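You operate a simulated robot arm through the tools that you are given. There is no shell and no other tool.

You are at the controls of a simulated robot arm. One attempt, no reset.

Task
Load the primer tin into the pot and bring it up to pressure.
Fine: lid down and clamped, vent closed, air open. Set down upright: what you pick out.

The check looks at the end state, three seconds after you hand in, the way a careful person would. Anything else that was tipped, shoved, dropped, spilled or broken makes it a failure. A push-on lid holds only when it is set on centred and level and pressed home; a screw cap is set on level and turned clockwise until tight.

Robot
A 6-joint arm with a fingered hand, fixed in place. Base frame: the origin is on the floor under the middle of its stand, x ahead of it, y to its left, z up; the work surface is at about z = 64. Lengths are in cm, angles in degrees, forces in N, time in s.
With the tool pointing down near the work surface it reaches from about 10 to 66 cm from the base axis. Its first joint turns from -166.0 to 166.0 degrees. Payload 5 kg.
The tool frame sits at the grasp point between the pads (the TCP): z along the fingers, y along the line on which they close. The tips reach 3.6 cm beyond it. The gripper opens to 12 cm; its body begins 4.2 cm behind the TCP. The gripper is a hand of 4 fingers: y runs from the thumb to the fingers, the wrist lies at [-1.9, -12.3, -21.1] in the tool frame, and closing takes about 1.5 s.
Orientation is told as [roll, pitch, yaw] about the base's x, y, z axes, in that order, counted from this pose: with the fingers straight down and the wrist toward the robot, the tool's x, y and z point along [0, 1, 0], [1, 0, 0] and [0, 0, -1] of the base frame.

Tools
- The arm moves only by the tool arm_command. Its argument "series" is one flat list of numbers, 7 for each row, row after row: the shift along the tool's x, y, z in units of 20 mm (1.0 is 20 mm), then the turn, a rotation vector about the tool's x, y, z in units of 6 degrees (1.0 is 6 degrees), then the gripper command, from -1 (shut) to 1 (fully open), values between in proportion. In form: [x, y, z, ax, ay, az, jaw, x, y, z, ax, ay, az, jaw, ...]. A call has 1 to 20 rows; each row shifts and turns the commanded pose from where the row before left it, along the tool's axes as they then stand. A call with a number of a shift or a turn outside -1 to 1 is refused whole. Each row takes 0.2 s and may step no farther than 5 cm and 8.6 degrees from the row before; otherwise, or with a gripper value out of range, the whole call is refused. Where a pose cannot be reached the arm comes as near as it can. A force on the tool above 40 N (or 10 N above the force at the start of the call, whichever is more), or a blocked arm, ends the call early, and 0.2 s more pass. The fingers move at their own pace (about 4.5 cm/s each) and stop on an object; they squeeze with about 26 N. The grip force told is the motor's: it shows also when the fingers shut on nothing. Time passes only in rows, and 0.2 s behind the last, so rows that do not move let the fingers close. It gives the time, the measured TCP pose, the force on the tool (base axes), the opening and the grip force at its end, in the units of the frame above (readings bear some noise), with the torque about the TCP (base axes, N m) and any sound that the robot's microphone picked up, and new pictures: "show" is both (left out), scene, wrist or none.
- Cameras (640 x 400 px; columns grow to the right, rows downward): "scene" is fixed at [40.44, -49.58, 159.85]; the picture's right is [-0.49, -0.87, 0.00], its down [-0.87, 0.49, -0.07] and it looks along [0.06, -0.03, -1.00] (base axes); focal length 233 px, centre (320, 200). "wrist" rides on the gripper at [7.3, -10.1, -14.2] in the tool frame; the picture's right is [-0.79, 0.29, -0.54], its down [-0.56, -0.70, 0.44] and it looks along [-0.25, 0.65, 0.71] (tool axes); focal length 280 px, centre (320, 200). There is no depth. A picture from a camera that has moved, and an enlarged one, comes with that camera's place and axes in the base frame and with its lens. The place of the scene camera against the robot may be out by one fixed shift of up to 1.8 cm in any direction.
- lift_body(by): slides the trunk up (or, below 0, down) by that many cm; the arm rides with it, the base frame stays. It gives what a move gives, with no picture.
- hand_shape(shape): the hand has 4 fingers and takes this shape, open, in about a second: jaw (thumb against the fingers, like two jaws); tri (thumb and two fingers); tip (a fingertip pinch); poke (one finger out to press); point (the index stretched); flat (the hand flat); cup (the hand cupped); fist (a fist). The gripper value then closes the fingers along that shape, each until it touches; the sizes above hold for jaw. It gives what a move gives, with no picture.
- enlarge(camera, box): a new picture of the part [left, top, right, bottom] of that camera's present view, enlarged. The clock stands still meanwhile.
- hand_in(): hands the job in; it is judged then, once.

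Places have to be worked out from the pictures, the camera data and where the tool is seen. Open the gripper and draw the arm clear of the work before you hand the job in, unless the task says otherwise.

The tools are called after "Emit:" as name(argument=value, ...) on one line, values as JSON. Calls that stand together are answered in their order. arm_command: Moves the arm, as the interface text tells. Its arguments: {"type":"object","properties":{"series":{"type":"array","items":{"type":"number"}},"show":{"type":"string","enum":["both","scene","wrist","none"]}},"required":["series"]} The other tools are called the same way: lift_body (by) moves the trunk up or down; hand_shape (shape) gives the hand a shape; enlarge (camera, box) takes an enlarged picture of a part of a camera's view; hand_in () hands the job in.

At the start:

```text
time_s: 0.0
eef_pos: [66.19, -27.43, 118.0]
orientation: [0.0, 0.0, 0.0]
force: [0.2, -0.3, 0.2]
ft_torque: [-0.01, -0.01, 0.0]
gripper_width: 11.97
grip_force: 0.0
shape: jaw
trunk travel left (down, up): [-77.5, 6.5]
```

scene: 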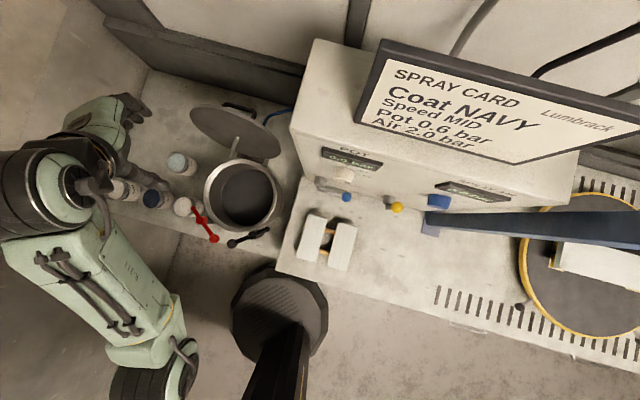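
wrist: 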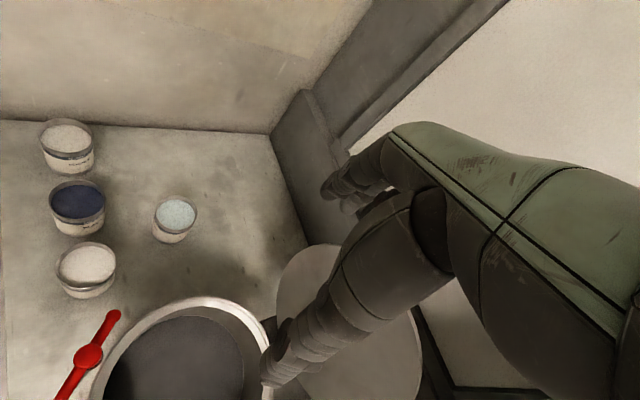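

I'll start by looking closer at the tins, the pot and the machine panel in both cameras before moving.

Emit:
enlarge(camera="scene", box=[90, 80, 300, 260])

Emit:
enlarge(camera="scene", box=[280, 130, 540, 290])

Emit:
enlarge(camera="wrist", box=[0, 100, 220, 310])

Emit:
enlarge(camera="wrist", box=[30, 220, 450, 400])

```text
2.22 times, centred on (195, 170) of scene
camera zoom: at [40.44, -49.58, 159.85], right [-0.49, -0.87, 0.0], down [-0.87, 0.49, -0.07], along [0.06, -0.03, -1.0], focal length 517 px, centre (598, 267)
```

zoom: 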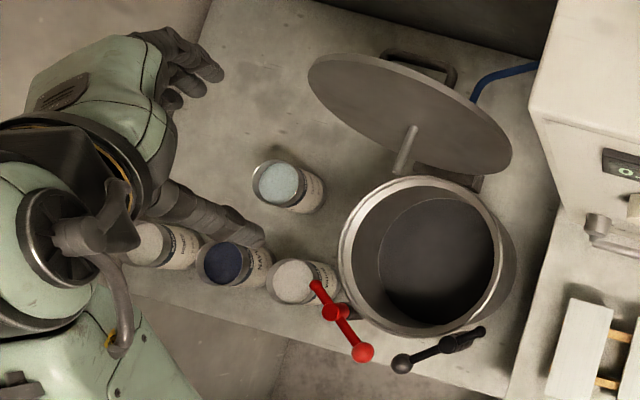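

```text
2.46 times, centred on (410, 210) of scene
camera zoom: at [40.44, -49.58, 159.85], right [-0.49, -0.87, 0.0], down [-0.87, 0.49, -0.07], along [0.06, -0.03, -1.0], focal length 573 px, centre (98, 175)
```

zoom: 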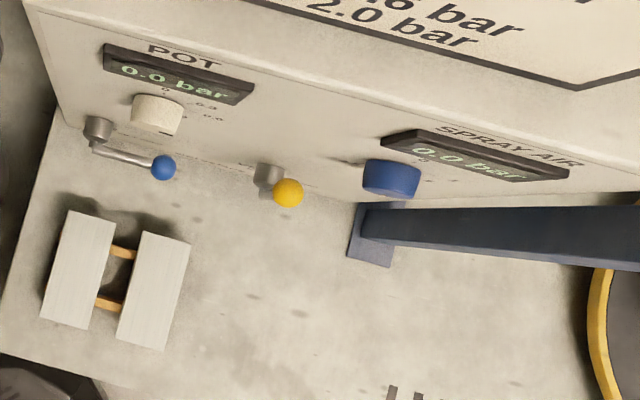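

```text
1.90 times, centred on (110, 205) of wrist
camera zoom: at [55.85, -20.21, 132.23], right [0.29, -0.79, 0.54], down [-0.7, -0.56, -0.44], along [0.65, -0.25, -0.71], focal length 534 px, centre (720, 190)
```

zoom: 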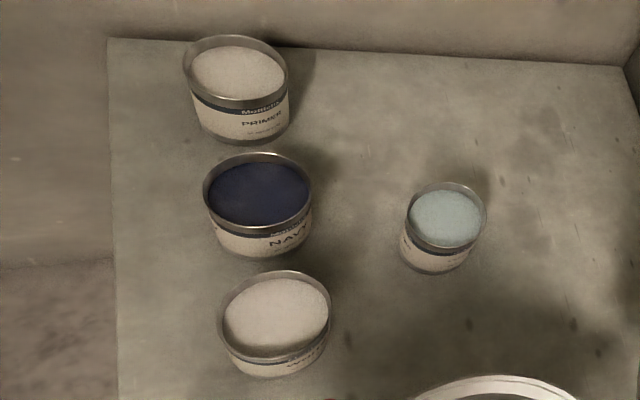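

```text
1.52 times, centred on (240, 310) of wrist
camera zoom: at [55.85, -20.21, 132.23], right [0.29, -0.79, 0.54], down [-0.7, -0.56, -0.44], along [0.65, -0.25, -0.71], focal length 427 px, centre (442, 32)
```

zoom: 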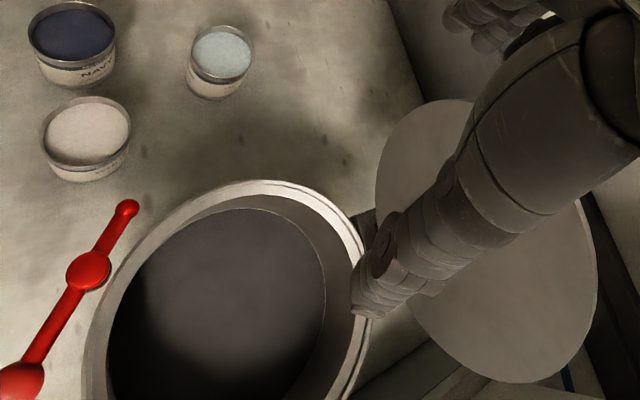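

The primer tin is the far-left one of the row (about x 86, y 12), the pot is near (59, -29) with an open lid and a red and a black lever. Looking closer at the levers, the panel and the card.

Emit:
enlarge(camera="scene", box=[180, 190, 280, 255])

Emit:
enlarge(camera="scene", box=[185, 90, 305, 180])

Emit:
enlarge(camera="scene", box=[300, 140, 410, 215])

Emit:
enlarge(camera="scene", box=[400, 160, 530, 240])

Emit:
enlarge(camera="wrist", box=[0, 290, 180, 400])

```text
6.15 times, centred on (230, 222) of scene
camera zoom: at [40.44, -49.58, 159.85], right [-0.49, -0.87, 0.0], down [-0.87, 0.49, -0.07], along [0.06, -0.03, -1.0], focal length 1432 px, centre (874, 62)
```

zoom: 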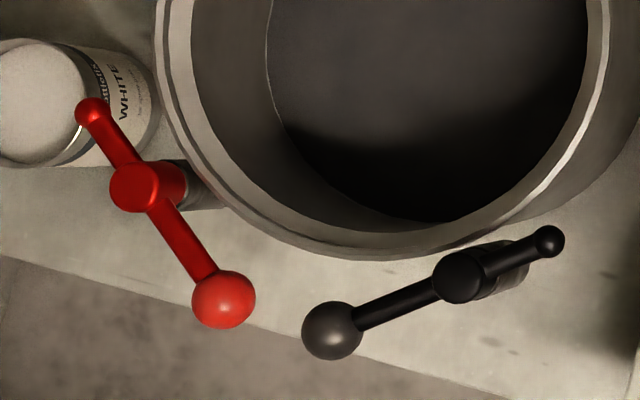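

```text
4.44 times, centred on (245, 135) of scene
camera zoom: at [40.44, -49.58, 159.85], right [-0.49, -0.87, 0.0], down [-0.87, 0.49, -0.07], along [0.06, -0.03, -1.0], focal length 1034 px, centre (653, 489)
```

zoom: 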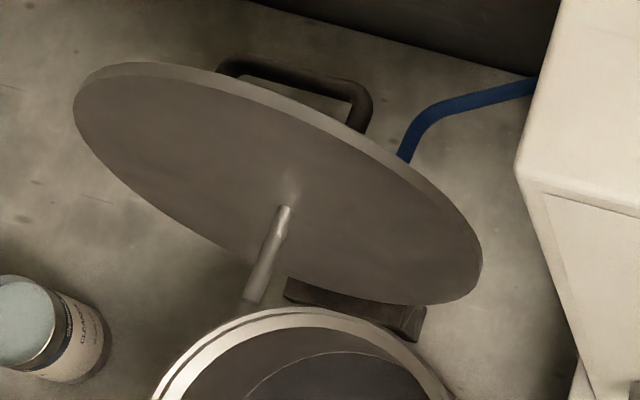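

```text
5.33 times, centred on (355, 178) of scene
camera zoom: at [40.44, -49.58, 159.85], right [-0.49, -0.87, 0.0], down [-0.87, 0.49, -0.07], along [0.06, -0.03, -1.0], focal length 1241 px, centre (133, 320)
```

zoom: 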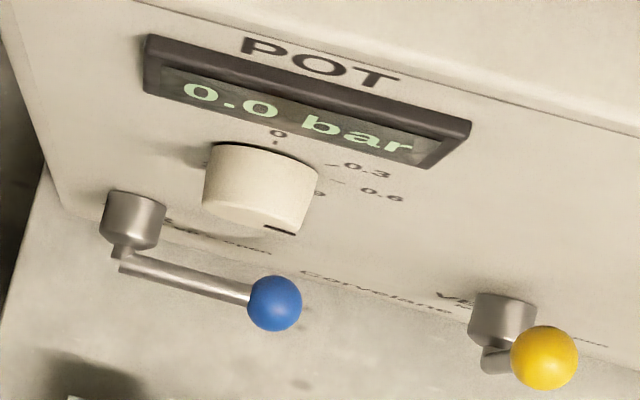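

```text
4.92 times, centred on (465, 200) of scene
camera zoom: at [40.44, -49.58, 159.85], right [-0.49, -0.87, 0.0], down [-0.87, 0.49, -0.07], along [0.06, -0.03, -1.0], focal length 1146 px, centre (-394, 200)
```

zoom: 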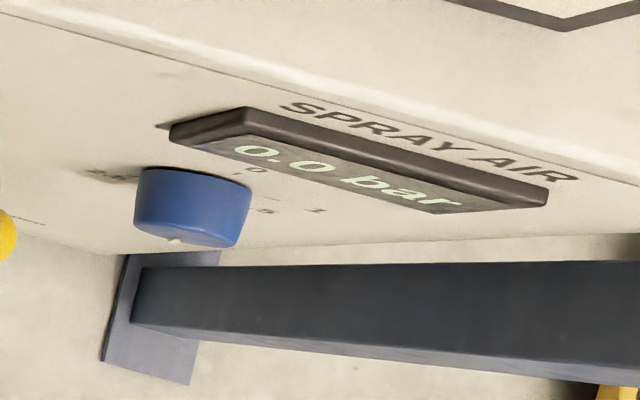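

```text
3.56 times, centred on (90, 345) of wrist
camera zoom: at [55.85, -20.21, 132.23], right [0.29, -0.79, 0.54], down [-0.7, -0.56, -0.44], along [0.65, -0.25, -0.71], focal length 997 px, centre (1138, -316)
```

zoom: 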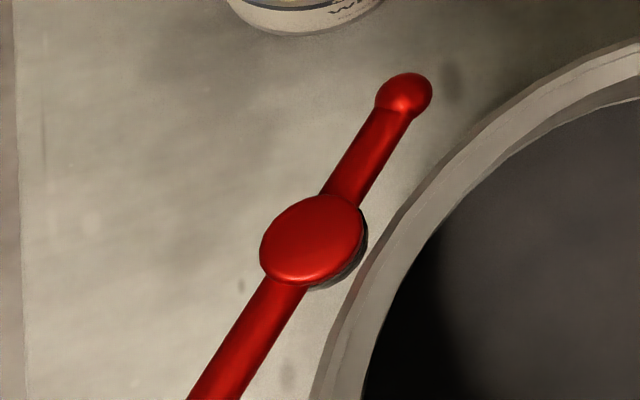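

The labels and the knob pointer can't be read from above, so I draw the hand back over free space (z 118, above everything) and yaw it toward the panel to see it with the wrist camera.

Emit:
arm_command(series=[0, -1, 0, 0, 0, 0, 1, 0, -1, 0, 0, 0, 0, 1, 0, -1, 0, 0, 0, 0, 1, 0, -1, 0, 0, 0, 0, 1, 0, -1, 0, 0, 0, 0, 1, 0, -1, 0, 0, 0, 0, 1, 0, -1, 0, 0, 0, 0, 1, 0, -1, 0, 0, 0, 0, 1, 0, -1, 0, 0, 0, 0, 1, 0, -1, 0, 0, 0, 0, 1, 0, -1, 0, 0, 0, 0, 1, 0, -1, 0, 0, 0, 0, 1, 0, 0, 0, 0, 0, 1, 1, 0, 0, 0, 0, 0, 1, 1, 0, 0, 0, 0, 0, 1, 1, 0, 0, 0, 0, 0, 1, 1, 0, 0, 0, 0, 0, 1, 1, 0, 0, 0, 0, 0, 1, 1], show="both")

```text
time_s: 3.8
eef_pos: [43.32, -27.71, 115.58]
orientation: [0.0, 0.0, -36.1]
force: [0.0, -0.9, -0.5]
ft_torque: [-0.01, -0.01, 0.01]
gripper_width: 11.99
grip_force: 0.0
shape: jaw
out of reach, approached as far as the arm can: row 10, 11, 12
trunk travel left (down, up): [-77.5, 6.5]
camera wrist: at [39.3, -15.94, 129.69], right [-0.23, -0.81, 0.54], down [-0.9, -0.04, -0.44], along [0.38, -0.59, -0.71], focal length 280 px, centre (320, 200)
```

scene: 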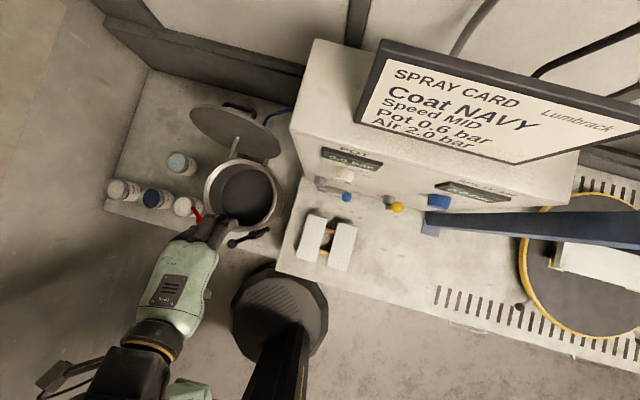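
wrist: 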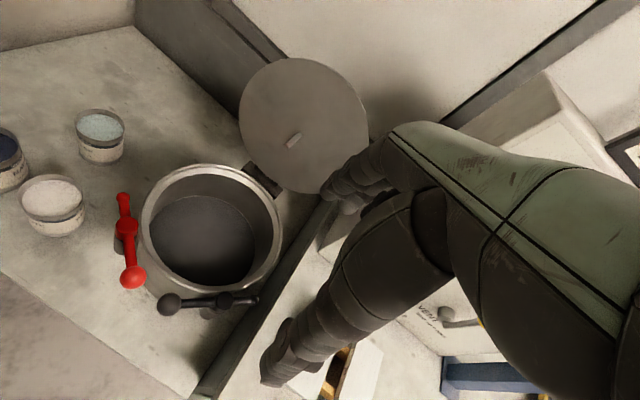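

This gives a good view of the pot, lid and levers; the "VENT" label is visible by the yellow valve. I enlarge these parts.

Emit:
enlarge(camera="wrist", box=[90, 150, 310, 330])

Emit:
enlarge(camera="wrist", box=[380, 270, 520, 360])

Emit:
enlarge(camera="scene", box=[90, 140, 300, 270])

```text
2.22 times, centred on (200, 240) of wrist
camera zoom: at [39.3, -15.94, 129.69], right [-0.23, -0.81, 0.54], down [-0.9, -0.04, -0.44], along [0.38, -0.59, -0.71], focal length 623 px, centre (587, 111)
```

zoom: 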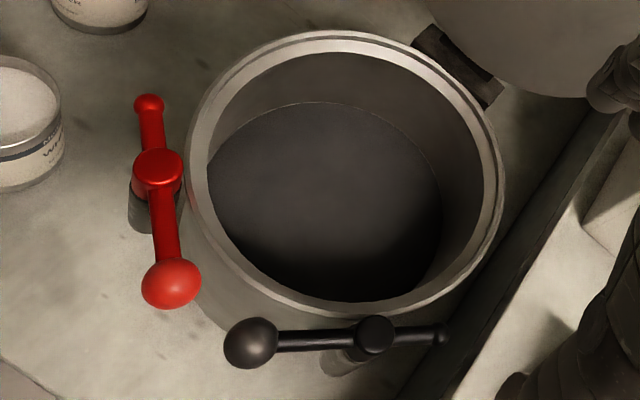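

```text
4.44 times, centred on (450, 315) of wrist
camera zoom: at [39.3, -15.94, 129.69], right [-0.23, -0.81, 0.54], down [-0.9, -0.04, -0.44], along [0.38, -0.59, -0.71], focal length 1246 px, centre (-258, -311)
```

zoom: 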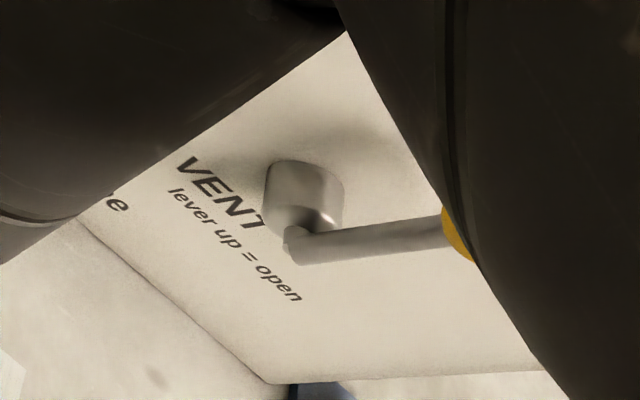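

```text
3.05 times, centred on (195, 205) of scene
camera zoom: at [40.44, -49.58, 159.85], right [-0.49, -0.87, 0.0], down [-0.87, 0.49, -0.07], along [0.06, -0.03, -1.0], focal length 709 px, centre (701, 185)
```

zoom: 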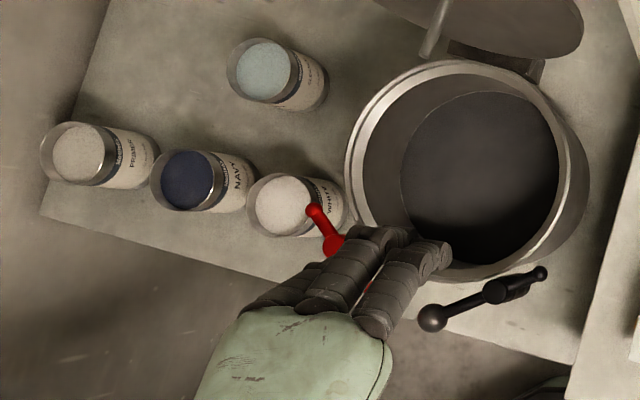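

The vent label reads "lever up = open" and its yellow lever sits up now. I yaw the hand further right to bring the whole panel into the wrist camera's clear left half.

Emit:
arm_command(series=[0, 0, 0, 0, 0, 1, 1, 0, 0, 0, 0, 0, 1, 1, 0, 0, 0, 0, 0, 1, 1, 0, 0, 0, 0, 0, 1, 1, 0, 0, 0, 0, 0, 1, 1, 0, 0, 0, 0, 0, 1, 1, 0, 0, 0, 0, 0, 1, 1, 0, 0, 0, 0, 0, 1, 1], show="both")

```text
time_s: 5.6
eef_pos: [43.45, -28.29, 113.97]
orientation: [0.1, -0.3, -83.9]
force: [0.2, 0.4, -0.8]
ft_torque: [0.02, -0.02, -0.02]
gripper_width: 12.0
grip_force: 0.0
shape: jaw
out of reach, approached as far as the arm can: row 7, 8
trunk travel left (down, up): [-77.5, 6.5]
camera wrist: at [49.56, -17.61, 128.11], right [-0.76, -0.37, 0.54], down [-0.63, 0.64, -0.45], along [-0.18, -0.68, -0.71], focal length 280 px, centre (320, 200)
```

scene: 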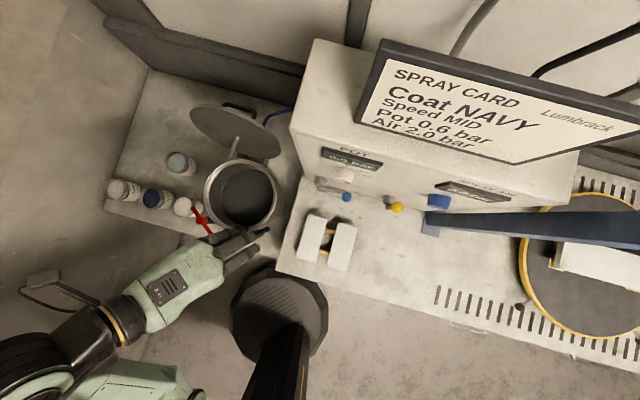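
wrist: 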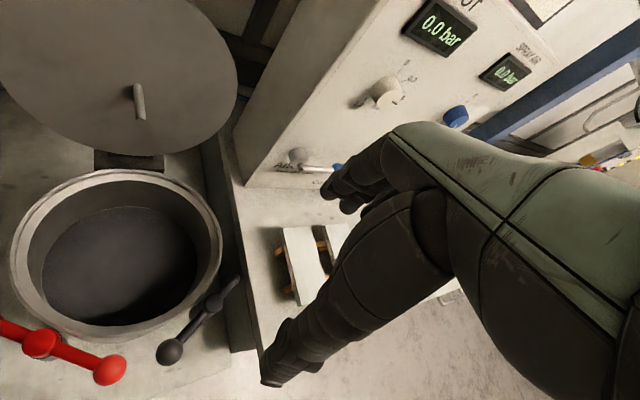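

Now the panel's left part is visible; enlarging the knob and the blue lever.

Emit:
enlarge(camera="wrist", box=[240, 60, 480, 210])

Emit:
enlarge(camera="wrist", box=[0, 60, 260, 400])

Emit:
enlarge(camera="wrist", box=[340, 60, 430, 120])

```text
2.67 times, centred on (360, 135) of wrist
camera zoom: at [49.56, -17.61, 128.11], right [-0.76, -0.37, 0.54], down [-0.63, 0.64, -0.45], along [-0.18, -0.68, -0.71], focal length 748 px, centre (213, 373)
```

zoom: 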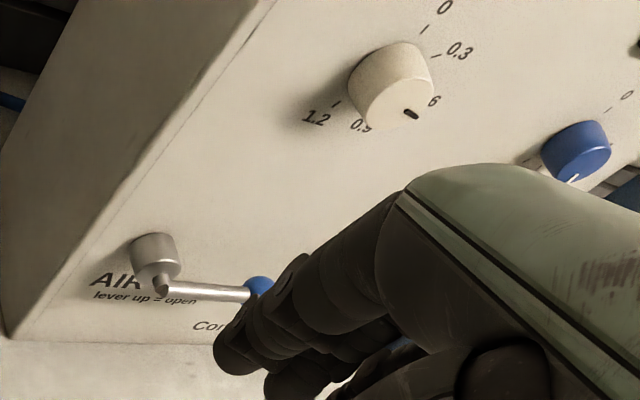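

```text
1.18 times, centred on (130, 230) of wrist
camera zoom: at [49.56, -17.61, 128.11], right [-0.76, -0.37, 0.54], down [-0.63, 0.64, -0.45], along [-0.18, -0.68, -0.71], focal length 330 px, centre (544, 165)
```

zoom: 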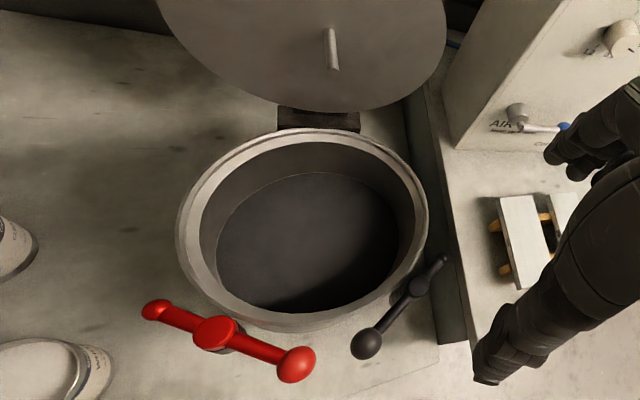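

```text
6.67 times, centred on (385, 90) of wrist
camera zoom: at [49.56, -17.61, 128.11], right [-0.76, -0.37, 0.54], down [-0.63, 0.64, -0.45], along [-0.18, -0.68, -0.71], focal length 1869 px, centre (-113, 933)
```

zoom: 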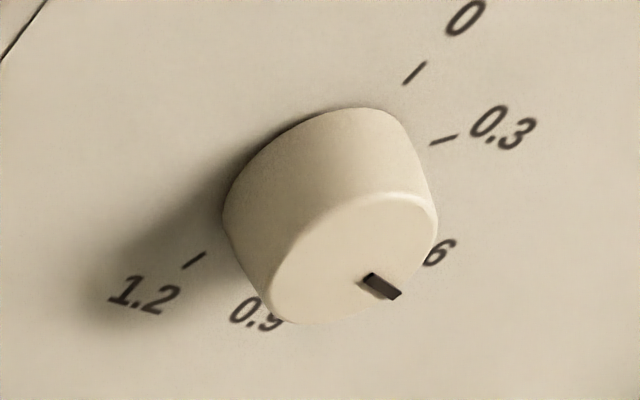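

The pot regulator already points to 0.6 (matches the card), AIR is "lever up = open" with the blue lever horizontal (closed), and the vent is up (open). So the job is: primer tin into pot, lid down, both clamps over, yellow lever down, blue lever up. I bring the hand back to face forward, on the way to the tins.

Emit:
arm_command(series=[1, 0, 0, 0, 0, 0, 1, 1, 0, 0, 0, 0, 0, 1, 1, 0, 0, 0, 0, 0, 1, 1, 0, 0, 0, 0, 0, 1, 1, 0, 0, 0, 0, 0, 1, 0, 0, 0, 0, 0, -1, 1, 0, 0, 0, 0, 0, -1, 1, 0, 0, 0, 0, 0, -1, 1, 0, 0, 0, 0, 0, -1, 1, 0, 0, 0, 0, 0, -1, 1, 0, 0, 0, 0, 0, -1, 1, 0, 0, 0, 0, 0, -1, 1, 0, 0, 0, 0, 0, -1, 1, 0, 0, 0, 0, 0, -1, 1, 0, 0, 0, 0, 0, -1, 1, 0, 0, 0, 0, 0, -1, 1, 0, 0, 0, 0, 0, -1, 1, 0, 0, 0, 0, 0, -1, 1, 0, 0, 0, 0, 0, -1, 1, 0, 0, 0, 0, 0, -1, 1], show="none")

```text
time_s: 9.8
eef_pos: [53.5, -27.35, 113.86]
orientation: [0.0, 0.0, 6.1]
force: [0.0, 0.5, -0.2]
ft_torque: [0.0, 0.01, 0.01]
gripper_width: 11.94
grip_force: 0.1
shape: jaw
trunk travel left (down, up): [-77.5, 6.5]
```

The hand faces forward at (53.5, -27, 114). I move left toward the tins' bearing, staying high, and look.

Emit:
arm_command(series=[1, 0.1, 0, 0, 0, 0, 1, 1, 0.1, 0, 0, 0, 0, 1, 1, 0.1, 0, 0, 0, 0, 1, 1, 0.1, 0, 0, 0, 0, 1, 1, 0.1, 0, 0, 0, 0, 1, 1, 0.1, 0, 0, 0, 0, 1, 1, 0.1, 0, 0, 0, 0, 1, 1, 0.1, 0, 0, 0, 0, 1, 1, 0.1, 0, 0, 0, 0, 1, 1, 0.1, 0, 0, 0, 0, 1, 1, 0.1, 0, 0, 0, 0, 1, 1, 0.1, 0, 0, 0, 0, 1, 1, 0.1, 0, 0, 0, 0, 1, 1, 0.1, 0, 0, 0, 0, 1, 1, 0.1, 0, 0, 0, 0, 1, 1, 0.1, 0, 0, 0, 0, 1, 0, 1, 0, 0, 0, 0, 1, 0, 1, 0, 0, 0, 0, 1, 0, 1, 0, 0, 0, 0, 1, 0, 1, 0, 0, 0, 0, 1], show="both")

```text
time_s: 14.0
eef_pos: [61.35, 5.65, 113.9]
orientation: [0.0, 0.1, 6.0]
force: [0.1, 1.0, -0.2]
ft_torque: [-0.04, -0.03, -0.01]
gripper_width: 11.96
grip_force: 0.0
shape: jaw
trunk travel left (down, up): [-77.5, 6.5]
camera wrist: at [50.45, 11.76, 128.13], right [0.37, -0.75, 0.54], down [-0.64, -0.63, -0.44], along [0.68, -0.18, -0.71], focal length 280 px, centre (320, 200)
```

scene: 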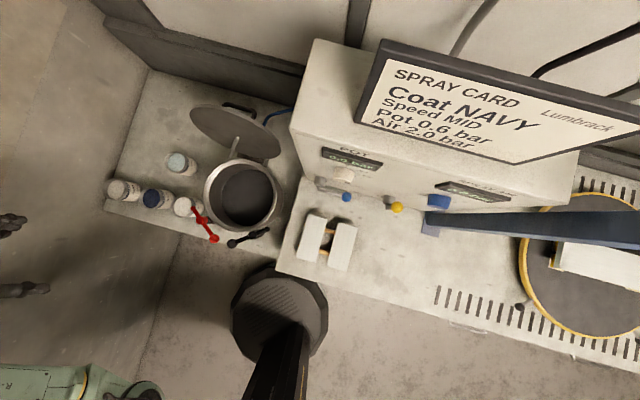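
wrist: 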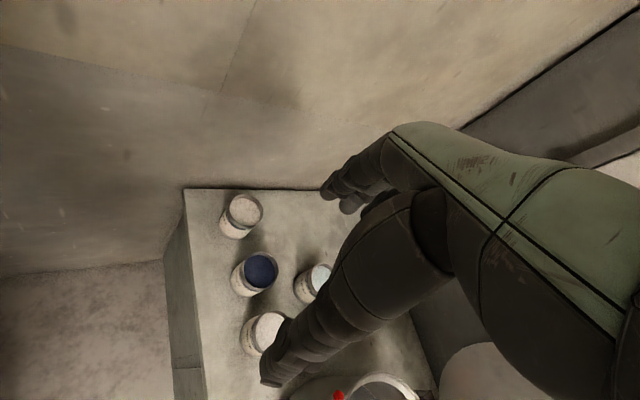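

The primer tin is at roughly (85.5, 12, rim z 73), too far for a straight-down reach at this trunk height. I lower the trunk 25 cm (tips stay well above the tins) to gain reach.

Emit:
lift_body(by=-25)

```text
time_s: 16.6
eef_pos: [61.2, 5.7, 88.92]
orientation: [0.0, 0.0, 6.0]
force: [-0.7, -0.1, 0.1]
ft_torque: [-0.01, 0.01, 0.01]
gripper_width: 11.97
grip_force: 0.0
shape: jaw
trunk travel left (down, up): [-52.5, 31.5]
```

Trunk lowered; TCP at z 88.9. Extending forward over the primer tin at this height to test the reach.

Emit:
arm_command(series=[0.15, 1, 0, 0, 0, 0, 1, 0.15, 1, 0, 0, 0, 0, 1, 0.15, 1, 0, 0, 0, 0, 1, 0.15, 1, 0, 0, 0, 0, 1, 0.15, 1, 0, 0, 0, 0, 1, 0.15, 1, 0, 0, 0, 0, 1, 0.15, 1, 0, 0, 0, 0, 1, 0.15, 1, 0, 0, 0, 0, 1, 0.15, 1, 0, 0, 0, 0, 1, 0.15, 1, 0, 0, 0, 0, 1], show="both")

```text
time_s: 18.8
eef_pos: [80.96, 10.82, 89.07]
orientation: [0.0, 0.0, 6.0]
force: [0.2, 0.4, -0.1]
ft_torque: [0.0, 0.03, 0.02]
gripper_width: 11.99
grip_force: 0.0
shape: jaw
trunk travel left (down, up): [-52.5, 31.5]
camera wrist: at [70.01, 16.87, 103.16], right [0.37, -0.75, 0.54], down [-0.64, -0.63, -0.44], along [0.68, -0.18, -0.71], focal length 280 px, centre (320, 200)
```

scene: 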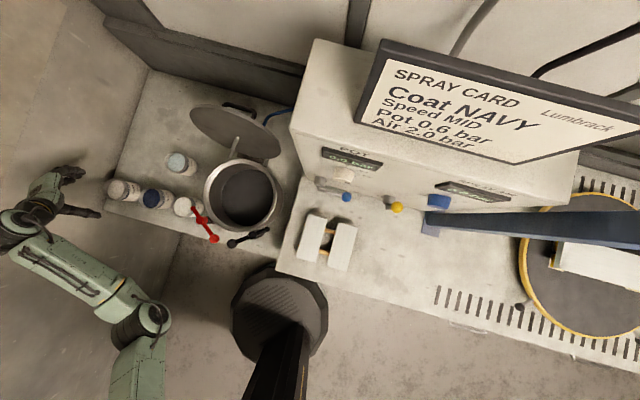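
wrist: 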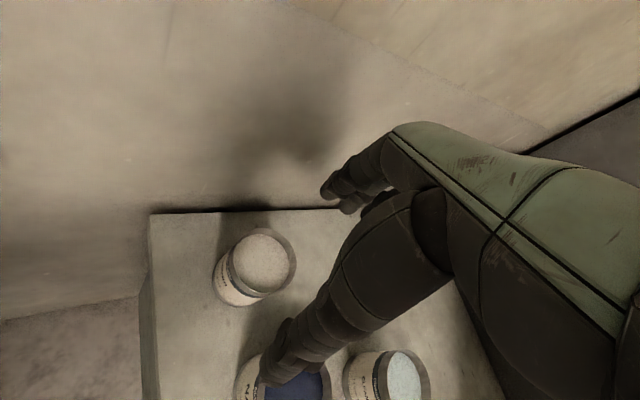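

The arm reaches here. I enlarge the view of the primer tin to pin its place precisely.

Emit:
enlarge(camera="wrist", box=[140, 190, 360, 330])

Emit:
enlarge(camera="scene", box=[0, 130, 220, 270])

```text
2.86 times, centred on (250, 260) of wrist
camera zoom: at [70.01, 16.87, 103.16], right [0.37, -0.75, 0.54], down [-0.64, -0.63, -0.44], along [0.68, -0.18, -0.71], focal length 801 px, centre (520, 29)
```

zoom: 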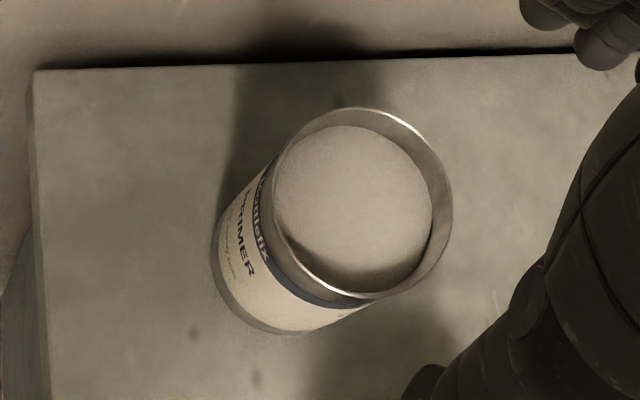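

```text
2.86 times, centred on (110, 200) of scene
camera zoom: at [40.44, -49.58, 159.85], right [-0.49, -0.87, 0.0], down [-0.87, 0.49, -0.07], along [0.06, -0.03, -1.0], focal length 665 px, centre (920, 200)
```

zoom: 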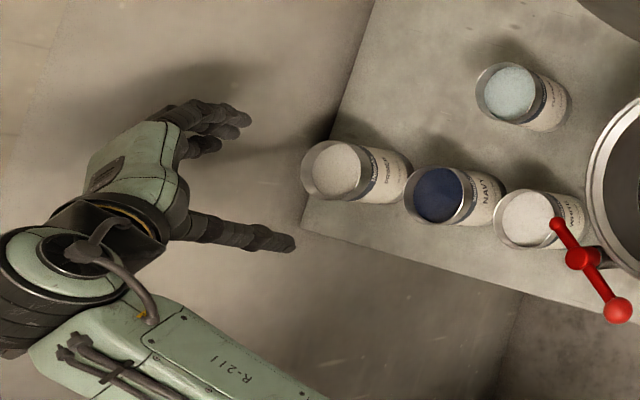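

The rim is at about (85.4, 11.5, 73), bench at 64, tin diameter 7.7. I centre the hand over it and yaw to about -15° so the thumb and palm stay clear of the navy tin, still at z 89.

Emit:
arm_command(series=[0.04, 0.75, 0, 0, 0, 0, 1, 0.04, 0.75, 0, 0, 0, 0, 1, 0.04, 0.75, 0, 0, 0, 0, 1, 0, 0, 0, 0, 0, 1, 1, 0, 0, 0, 0, 0, 1, 1, 0, 0, 0, 0, 0, 1, 1, 0, 0, 0, 0, 0, 0.5, 1], show="both")

```text
time_s: 20.4
eef_pos: [85.32, 11.42, 88.98]
orientation: [0.1, 0.0, -15.0]
force: [0.1, -0.3, 1.3]
ft_torque: [0.01, 0.0, -0.02]
gripper_width: 11.96
grip_force: 0.1
shape: jaw
trunk travel left (down, up): [-52.5, 31.5]
camera wrist: at [77.28, 21.05, 103.15], right [0.07, -0.84, 0.54], down [-0.82, -0.36, -0.44], along [0.57, -0.41, -0.71], focal length 280 px, centre (320, 200)
```

scene: 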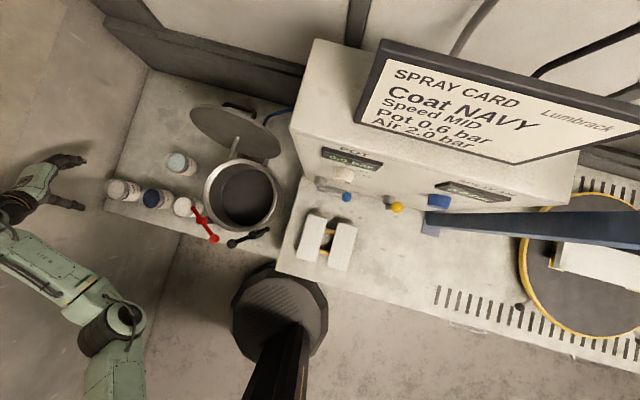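
wrist: 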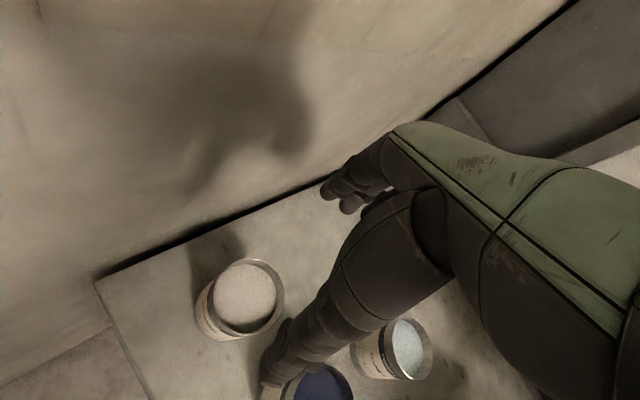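

The wrist view confirms the rim centre at (85.2, 11.5), directly under the TCP. Lowering the trunk 10 cm first, then I'll check the alignment.

Emit:
lift_body(by=-10)

Emit:
enlarge(camera="wrist", box=[140, 130, 460, 400])

Emit:
enlarge(camera="scene", box=[0, 110, 220, 270])

```text
time_s: 21.7
eef_pos: [85.22, 11.43, 79.02]
orientation: [0.0, 0.0, -14.9]
force: [-0.8, -0.6, 0.8]
ft_torque: [0.02, -0.03, -0.01]
gripper_width: 11.97
grip_force: 0.0
shape: jaw
trunk travel left (down, up): [-42.5, 41.5]
```

```text
1.48 times, centred on (300, 265) of wrist
camera zoom: at [77.26, 21.02, 93.19], right [0.07, -0.84, 0.54], down [-0.82, -0.36, -0.44], along [0.57, -0.41, -0.71], focal length 415 px, centre (350, 104)
```

zoom: 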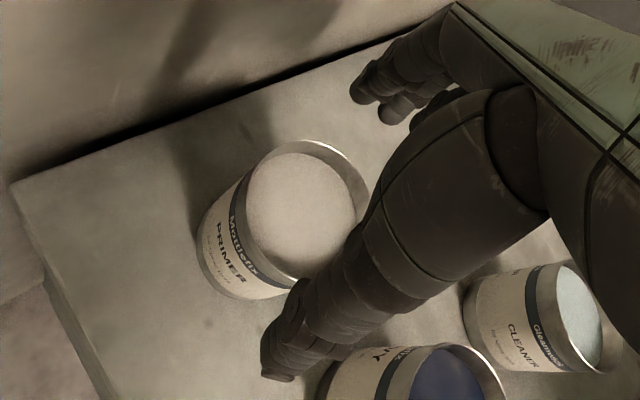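

```text
2.50 times, centred on (110, 190) of scene
camera zoom: at [40.44, -49.58, 159.85], right [-0.49, -0.87, 0.0], down [-0.87, 0.49, -0.07], along [0.06, -0.03, -1.0], focal length 582 px, centre (845, 225)
```

zoom: 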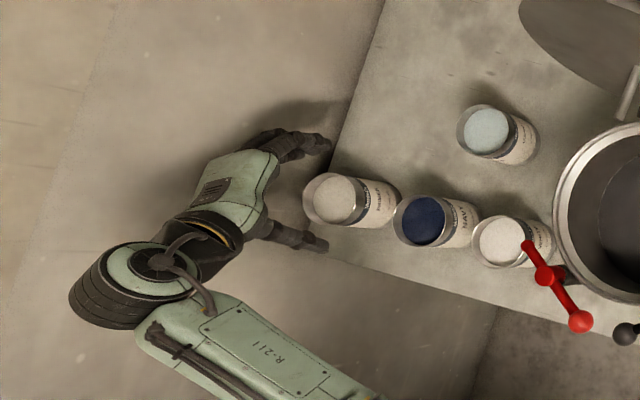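

Rim centre again comes out at (85.4, 11.5), between thumb and fingers. Lowering another 7.7 cm to bring the pads around the tin.

Emit:
lift_body(by=-7.7)

Emit:
enlarge(camera="wrist", box=[140, 130, 460, 400])

Emit:
enlarge(camera="scene", box=[0, 110, 220, 270])

```text
time_s: 22.9
eef_pos: [85.24, 11.55, 71.32]
orientation: [0.0, 0.0, -14.9]
force: [-0.4, -0.5, 0.4]
ft_torque: [0.0, 0.02, 0.02]
gripper_width: 11.96
grip_force: 0.0
shape: jaw
trunk travel left (down, up): [-34.8, 49.2]
```

```text
1.48 times, centred on (300, 265) of wrist
camera zoom: at [77.25, 21.02, 85.49], right [0.07, -0.84, 0.54], down [-0.82, -0.36, -0.44], along [0.57, -0.41, -0.71], focal length 415 px, centre (350, 104)
```

zoom: 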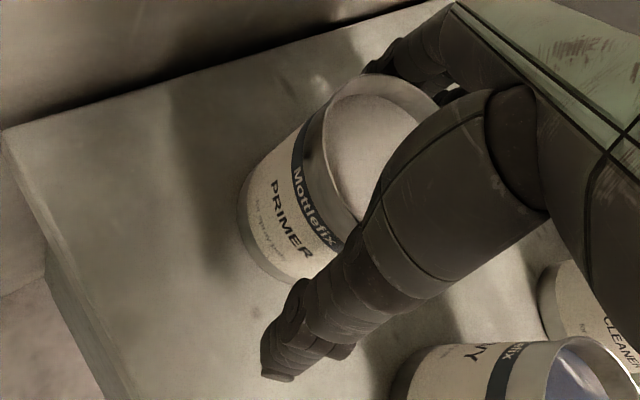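

```text
2.50 times, centred on (110, 190) of scene
camera zoom: at [40.44, -49.58, 159.85], right [-0.49, -0.87, 0.0], down [-0.87, 0.49, -0.07], along [0.06, -0.03, -1.0], focal length 582 px, centre (845, 225)
```

zoom: 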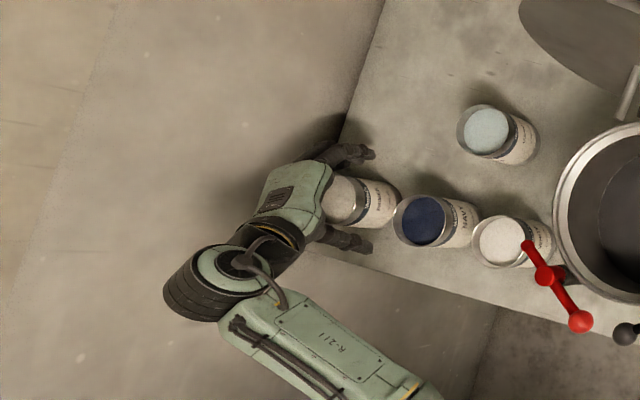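

The tin stands between thumb and fingers with clearance. Closing the gripper.

Emit:
arm_command(series=[0, 0, 0, 0, 0, 0, -1, 0, 0, 0, 0, 0, 0, -1, 0, 0, 0, 0, 0, 0, -1, 0, 0, 0, 0, 0, 0, -1, 0, 0, 0, 0, 0, 0, -1, 0, 0, 0, 0, 0, 0, -1, 0, 0, 0, 0, 0, 0, -1, 0, 0, 0, 0, 0, 0, -1], show="both")

```text
time_s: 24.6
eef_pos: [85.16, 11.51, 71.12]
orientation: [0.0, 0.1, -14.8]
force: [-0.9, 0.7, 0.3]
ft_torque: [0.01, -0.03, 0.04]
gripper_width: 6.62
grip_force: 25.7
shape: jaw
trunk travel left (down, up): [-34.8, 49.2]
camera wrist: at [77.27, 21.03, 85.45], right [0.08, -0.84, 0.54], down [-0.82, -0.36, -0.44], along [0.57, -0.41, -0.71], focal length 280 px, centre (320, 200)
```

scene: 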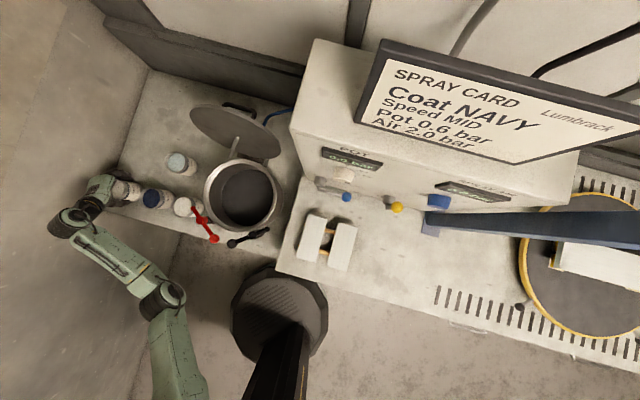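
wrist: 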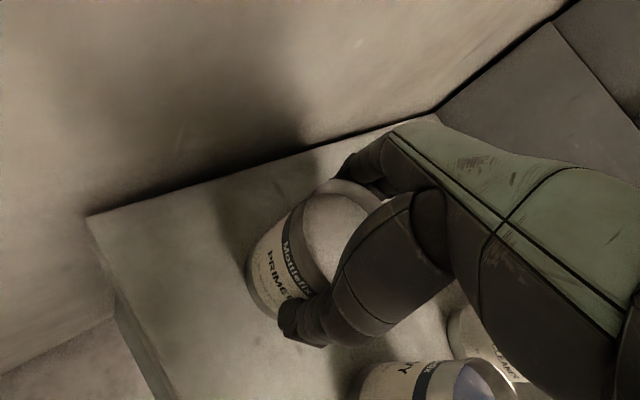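

Gripped (6.6 cm wide, 25.7 N). Lifting gently with the trunk by 4 cm to check the hold.

Emit:
lift_body(by=4)

Emit:
enlarge(camera="wrist", box=[140, 130, 460, 400])

Emit:
enlarge(camera="scene", box=[0, 110, 220, 270])

```text
time_s: 25.5
eef_pos: [85.21, 11.49, 75.14]
orientation: [-0.2, 0.1, -15.0]
force: [-0.6, -0.6, -4.8]
ft_torque: [0.02, 0.03, 0.02]
gripper_width: 6.63
grip_force: 25.8
shape: jaw
trunk travel left (down, up): [-38.8, 45.2]
```

```text
1.48 times, centred on (300, 265) of wrist
camera zoom: at [77.33, 21.02, 89.38], right [0.08, -0.84, 0.54], down [-0.82, -0.36, -0.44], along [0.56, -0.41, -0.71], focal length 415 px, centre (350, 104)
```

zoom: 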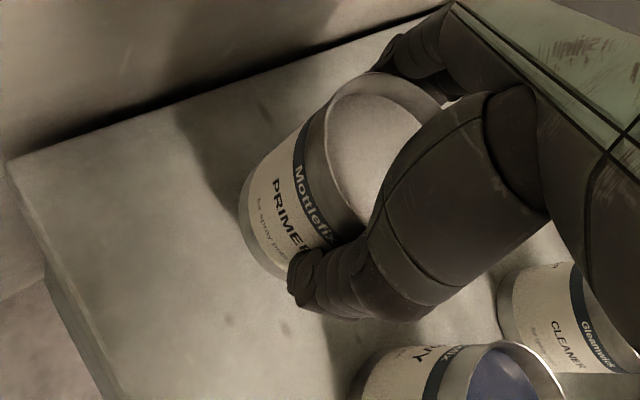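

```text
2.50 times, centred on (110, 190) of scene
camera zoom: at [40.44, -49.58, 159.85], right [-0.49, -0.87, 0.0], down [-0.87, 0.49, -0.07], along [0.06, -0.03, -1.0], focal length 582 px, centre (845, 225)
```

zoom: 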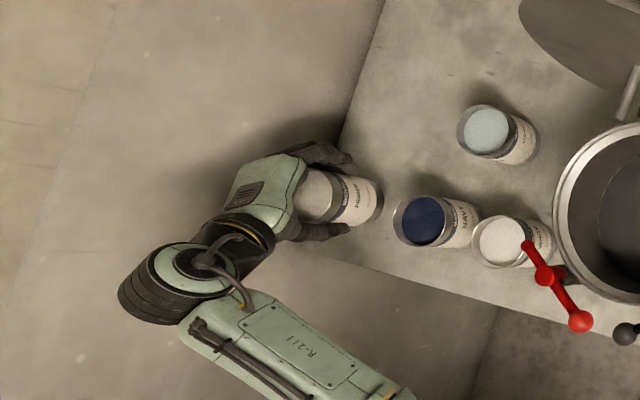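

The tin is held (about 4.8 N). Raising the trunk 30 cm so tin, clamps and lid are all cleared before carrying it across.

Emit:
lift_body(by=30)

```text
time_s: 28.5
eef_pos: [85.3, 11.43, 105.07]
orientation: [-0.1, 0.1, -14.8]
force: [-0.6, -0.8, -5.4]
ft_torque: [0.01, -0.01, -0.01]
gripper_width: 6.6
grip_force: 26.2
shape: jaw
trunk travel left (down, up): [-68.8, 15.2]
```

Carrying the tin across at z 105 toward the near-left side of the pot, grip held shut.

Emit:
arm_command(series=[-1, -0.38, 0, 0, 0, 0, -1, -1, -0.38, 0, 0, 0, 0, -1, -1, -0.38, 0, 0, 0, 0, -1, -1, -0.38, 0, 0, 0, 0, -1, -1, -0.38, 0, 0, 0, 0, -1, -1, -0.38, 0, 0, 0, 0, -1, -1, -0.38, 0, 0, 0, 0, -1, -1, -0.38, 0, 0, 0, 0, -1, -1, -0.38, 0, 0, 0, 0, -1, -1, -0.38, 0, 0, 0, 0, -1, -1, -0.38, 0, 0, 0, 0, -1, -1, -0.38, 0, 0, 0, 0, -1, -1, -0.38, 0, 0, 0, 0, -1, -1, -0.38, 0, 0, 0, 0, -1, -1, -0.38, 0, 0, 0, 0, -1, -1, -0.38, 0, 0, 0, 0, -1, -1, -0.38, 0, 0, 0, 0, -1], show="both")

```text
time_s: 32.1
eef_pos: [64.01, -18.1, 105.15]
orientation: [0.0, 0.1, -14.8]
force: [-0.1, -0.6, -5.3]
ft_torque: [0.04, 0.03, -0.03]
gripper_width: 6.62
grip_force: 25.9
shape: jaw
trunk travel left (down, up): [-68.8, 15.2]
camera wrist: at [55.99, -8.57, 119.49], right [0.08, -0.84, 0.54], down [-0.82, -0.36, -0.44], along [0.57, -0.41, -0.71], focal length 280 px, centre (320, 200)
```

scene: 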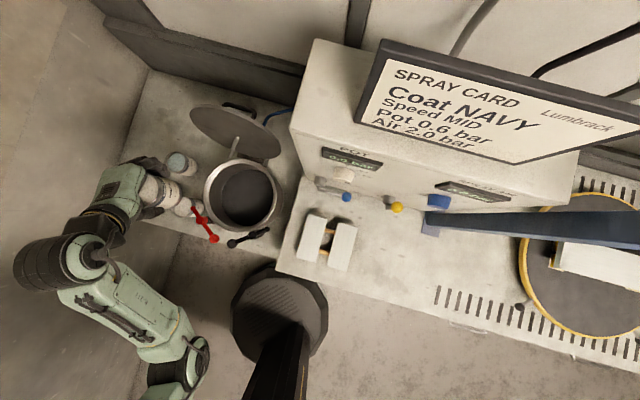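
wrist: 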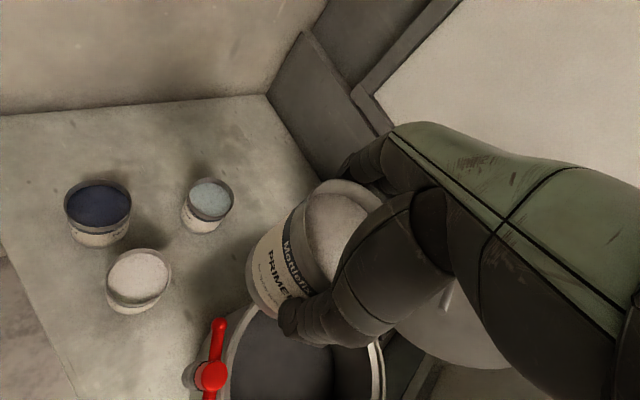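

Red hub top triangulates to (56.8, -17.4, 86) and the pot rim to about z 78.5, centre (60, -30). I yaw the hand to about +39° (keeps the wrist joint off the levers when lowered) and then move over the pot.

Emit:
arm_command(series=[0, 0, 0, 0, 0, -1, -1, 0, 0, 0, 0, 0, -1, -1, 0, 0, 0, 0, 0, -1, -1, 0, 0, 0, 0, 0, -1, -1, 0, 0, 0, 0, 0, -1, -1, 0, 0, 0, 0, 0, -1, -1, 0, 0, 0, 0, 0, -1, -1, 0, 0, 0, 0, 0, -1, -1, 0, 0, 0, 0, 0, -1, -1, -0.58, -0.9, 0, 0, 0, 0, -1, -0.58, -0.9, 0, 0, 0, 0, -1, -0.58, -0.9, 0, 0, 0, 0, -1, -0.58, -0.9, 0, 0, 0, 0, -1, -0.58, -0.9, 0, 0, 0, 0, -1, -0.58, -0.9, 0, 0, 0, 0, -1], show="both")

```text
time_s: 35.3
eef_pos: [59.94, -30.46, 105.17]
orientation: [0.1, 0.1, 39.0]
force: [-0.6, -0.3, -4.8]
ft_torque: [-0.02, -0.02, -0.01]
gripper_width: 6.62
grip_force: 26.1
shape: jaw
trunk travel left (down, up): [-68.8, 15.2]
camera wrist: at [47.47, -31.23, 119.42], right [0.72, -0.43, 0.54], down [-0.19, -0.88, -0.44], along [0.67, 0.22, -0.71], focal length 280 px, centre (320, 200)
```

scene: 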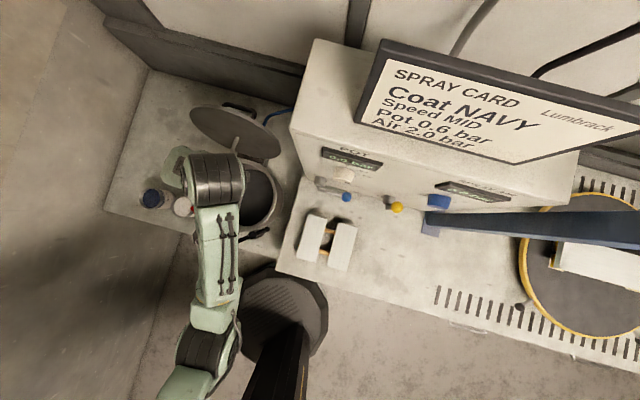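
wrist: 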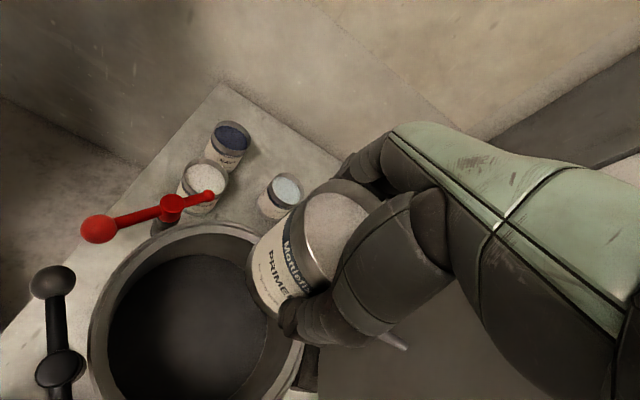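

Now over the pot. I enlarge the wrist view to measure the levers and the pot rim.

Emit:
enlarge(camera="wrist", box=[0, 170, 340, 400])

Emit:
enlarge(camera="scene", box=[130, 90, 310, 260])

```text
1.74 times, centred on (170, 285) of wrist
camera zoom: at [47.47, -31.23, 119.42], right [0.72, -0.43, 0.54], down [-0.19, -0.88, -0.44], along [0.67, 0.22, -0.71], focal length 488 px, centre (581, 52)
```

zoom: 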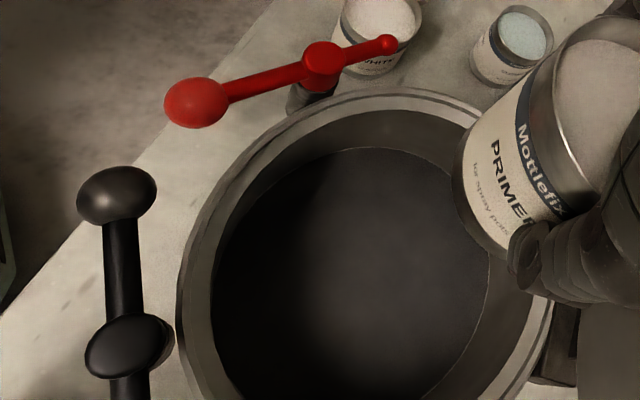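

```text
2.35 times, centred on (220, 175) of scene
camera zoom: at [40.44, -49.58, 159.85], right [-0.49, -0.87, 0.0], down [-0.87, 0.49, -0.07], along [0.06, -0.03, -1.0], focal length 548 px, centre (555, 259)
```

zoom: 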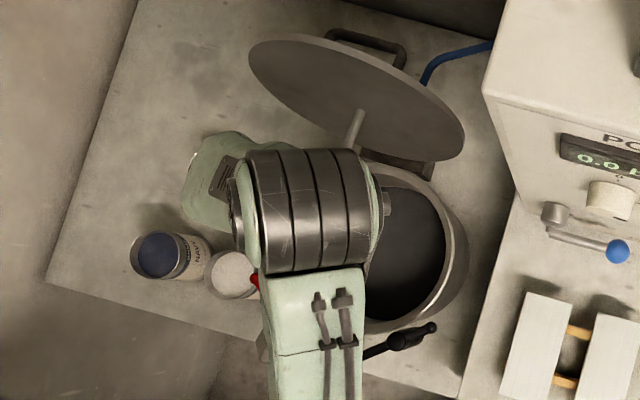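

The levers: red ball (49.8, -17.7), hub (56.9, -17.3); black ball (45.7, -21.9), hub (45, -29.2), all at z ≈ 86; the pot floor is about z 65 and its centre (59.5, -30.2). I drop the trunk 5 cm, then descend with the arm into the pot.

Emit:
lift_body(by=-5)

Emit:
arm_command(series=[0.1, -0.1, 1, 0, 0, 0, -1, 0.1, -0.1, 1, 0, 0, 0, -1, 0, 0, 1, 0, 0, 0, -1, 0, 0, 1, 0, 0, 0, -1, 0, 0, 1, 0, 0, 0, -1, 0, 0, 1, 0, 0, 0, -1], show="both")

```text
time_s: 36.2
eef_pos: [59.98, -30.21, 100.2]
orientation: [0.1, 0.0, 39.0]
force: [-0.2, 0.2, -5.2]
ft_torque: [0.01, -0.03, 0.0]
gripper_width: 6.62
grip_force: 26.1
shape: jaw
trunk travel left (down, up): [-63.8, 20.2]
```

```text
time_s: 37.6
eef_pos: [59.53, -30.17, 88.18]
orientation: [0.0, 0.0, 39.0]
force: [0.5, 0.7, -4.7]
ft_torque: [0.02, 0.02, 0.01]
gripper_width: 6.6
grip_force: 25.6
shape: jaw
trunk travel left (down, up): [-63.8, 20.2]
camera wrist: at [46.97, -31.08, 102.39], right [0.72, -0.43, 0.54], down [-0.19, -0.88, -0.44], along [0.67, 0.22, -0.71], focal length 280 px, centre (320, 200)
```

scene: 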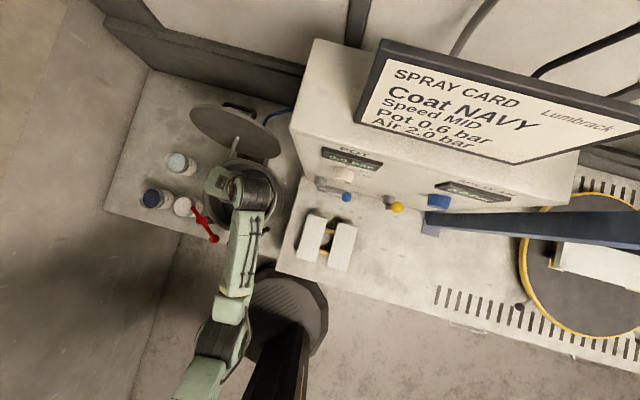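
wrist: 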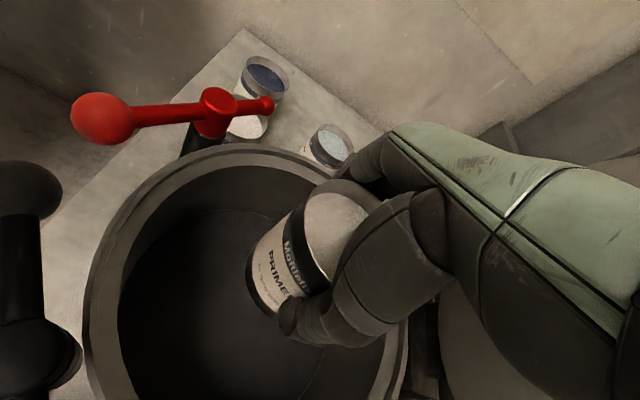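

The tin is entering the pot, centred. Descending another 10 cm; forces are steady.

Emit:
arm_command(series=[0, 0, 1, 0, 0, 0, -1, 0, 0, 1, 0, 0, 0, -1, 0, 0, 1, 0, 0, 0, -1, 0, 0, 1, 0, 0, 0, -1, 0, 0, 1, 0, 0, 0, -1], show="both")

```text
time_s: 38.8
eef_pos: [59.33, -30.13, 78.78]
orientation: [-0.3, -0.2, 39.3]
force: [-5.6, 6.5, 28.9]
ft_torque: [0.04, -0.14, 0.13]
gripper_width: 6.46
grip_force: 26.0
shape: jaw
trunk travel left (down, up): [-63.8, 20.2]
camera wrist: at [46.73, -31.0, 92.83], right [0.72, -0.43, 0.55], down [-0.19, -0.88, -0.44], along [0.67, 0.22, -0.71], focal length 280 px, centre (320, 200)
```

scene: 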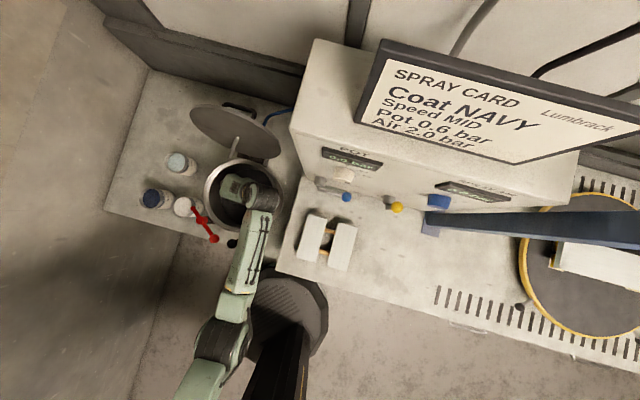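
wrist: 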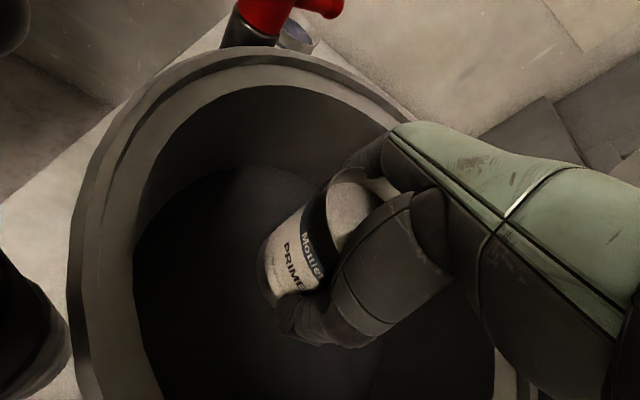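

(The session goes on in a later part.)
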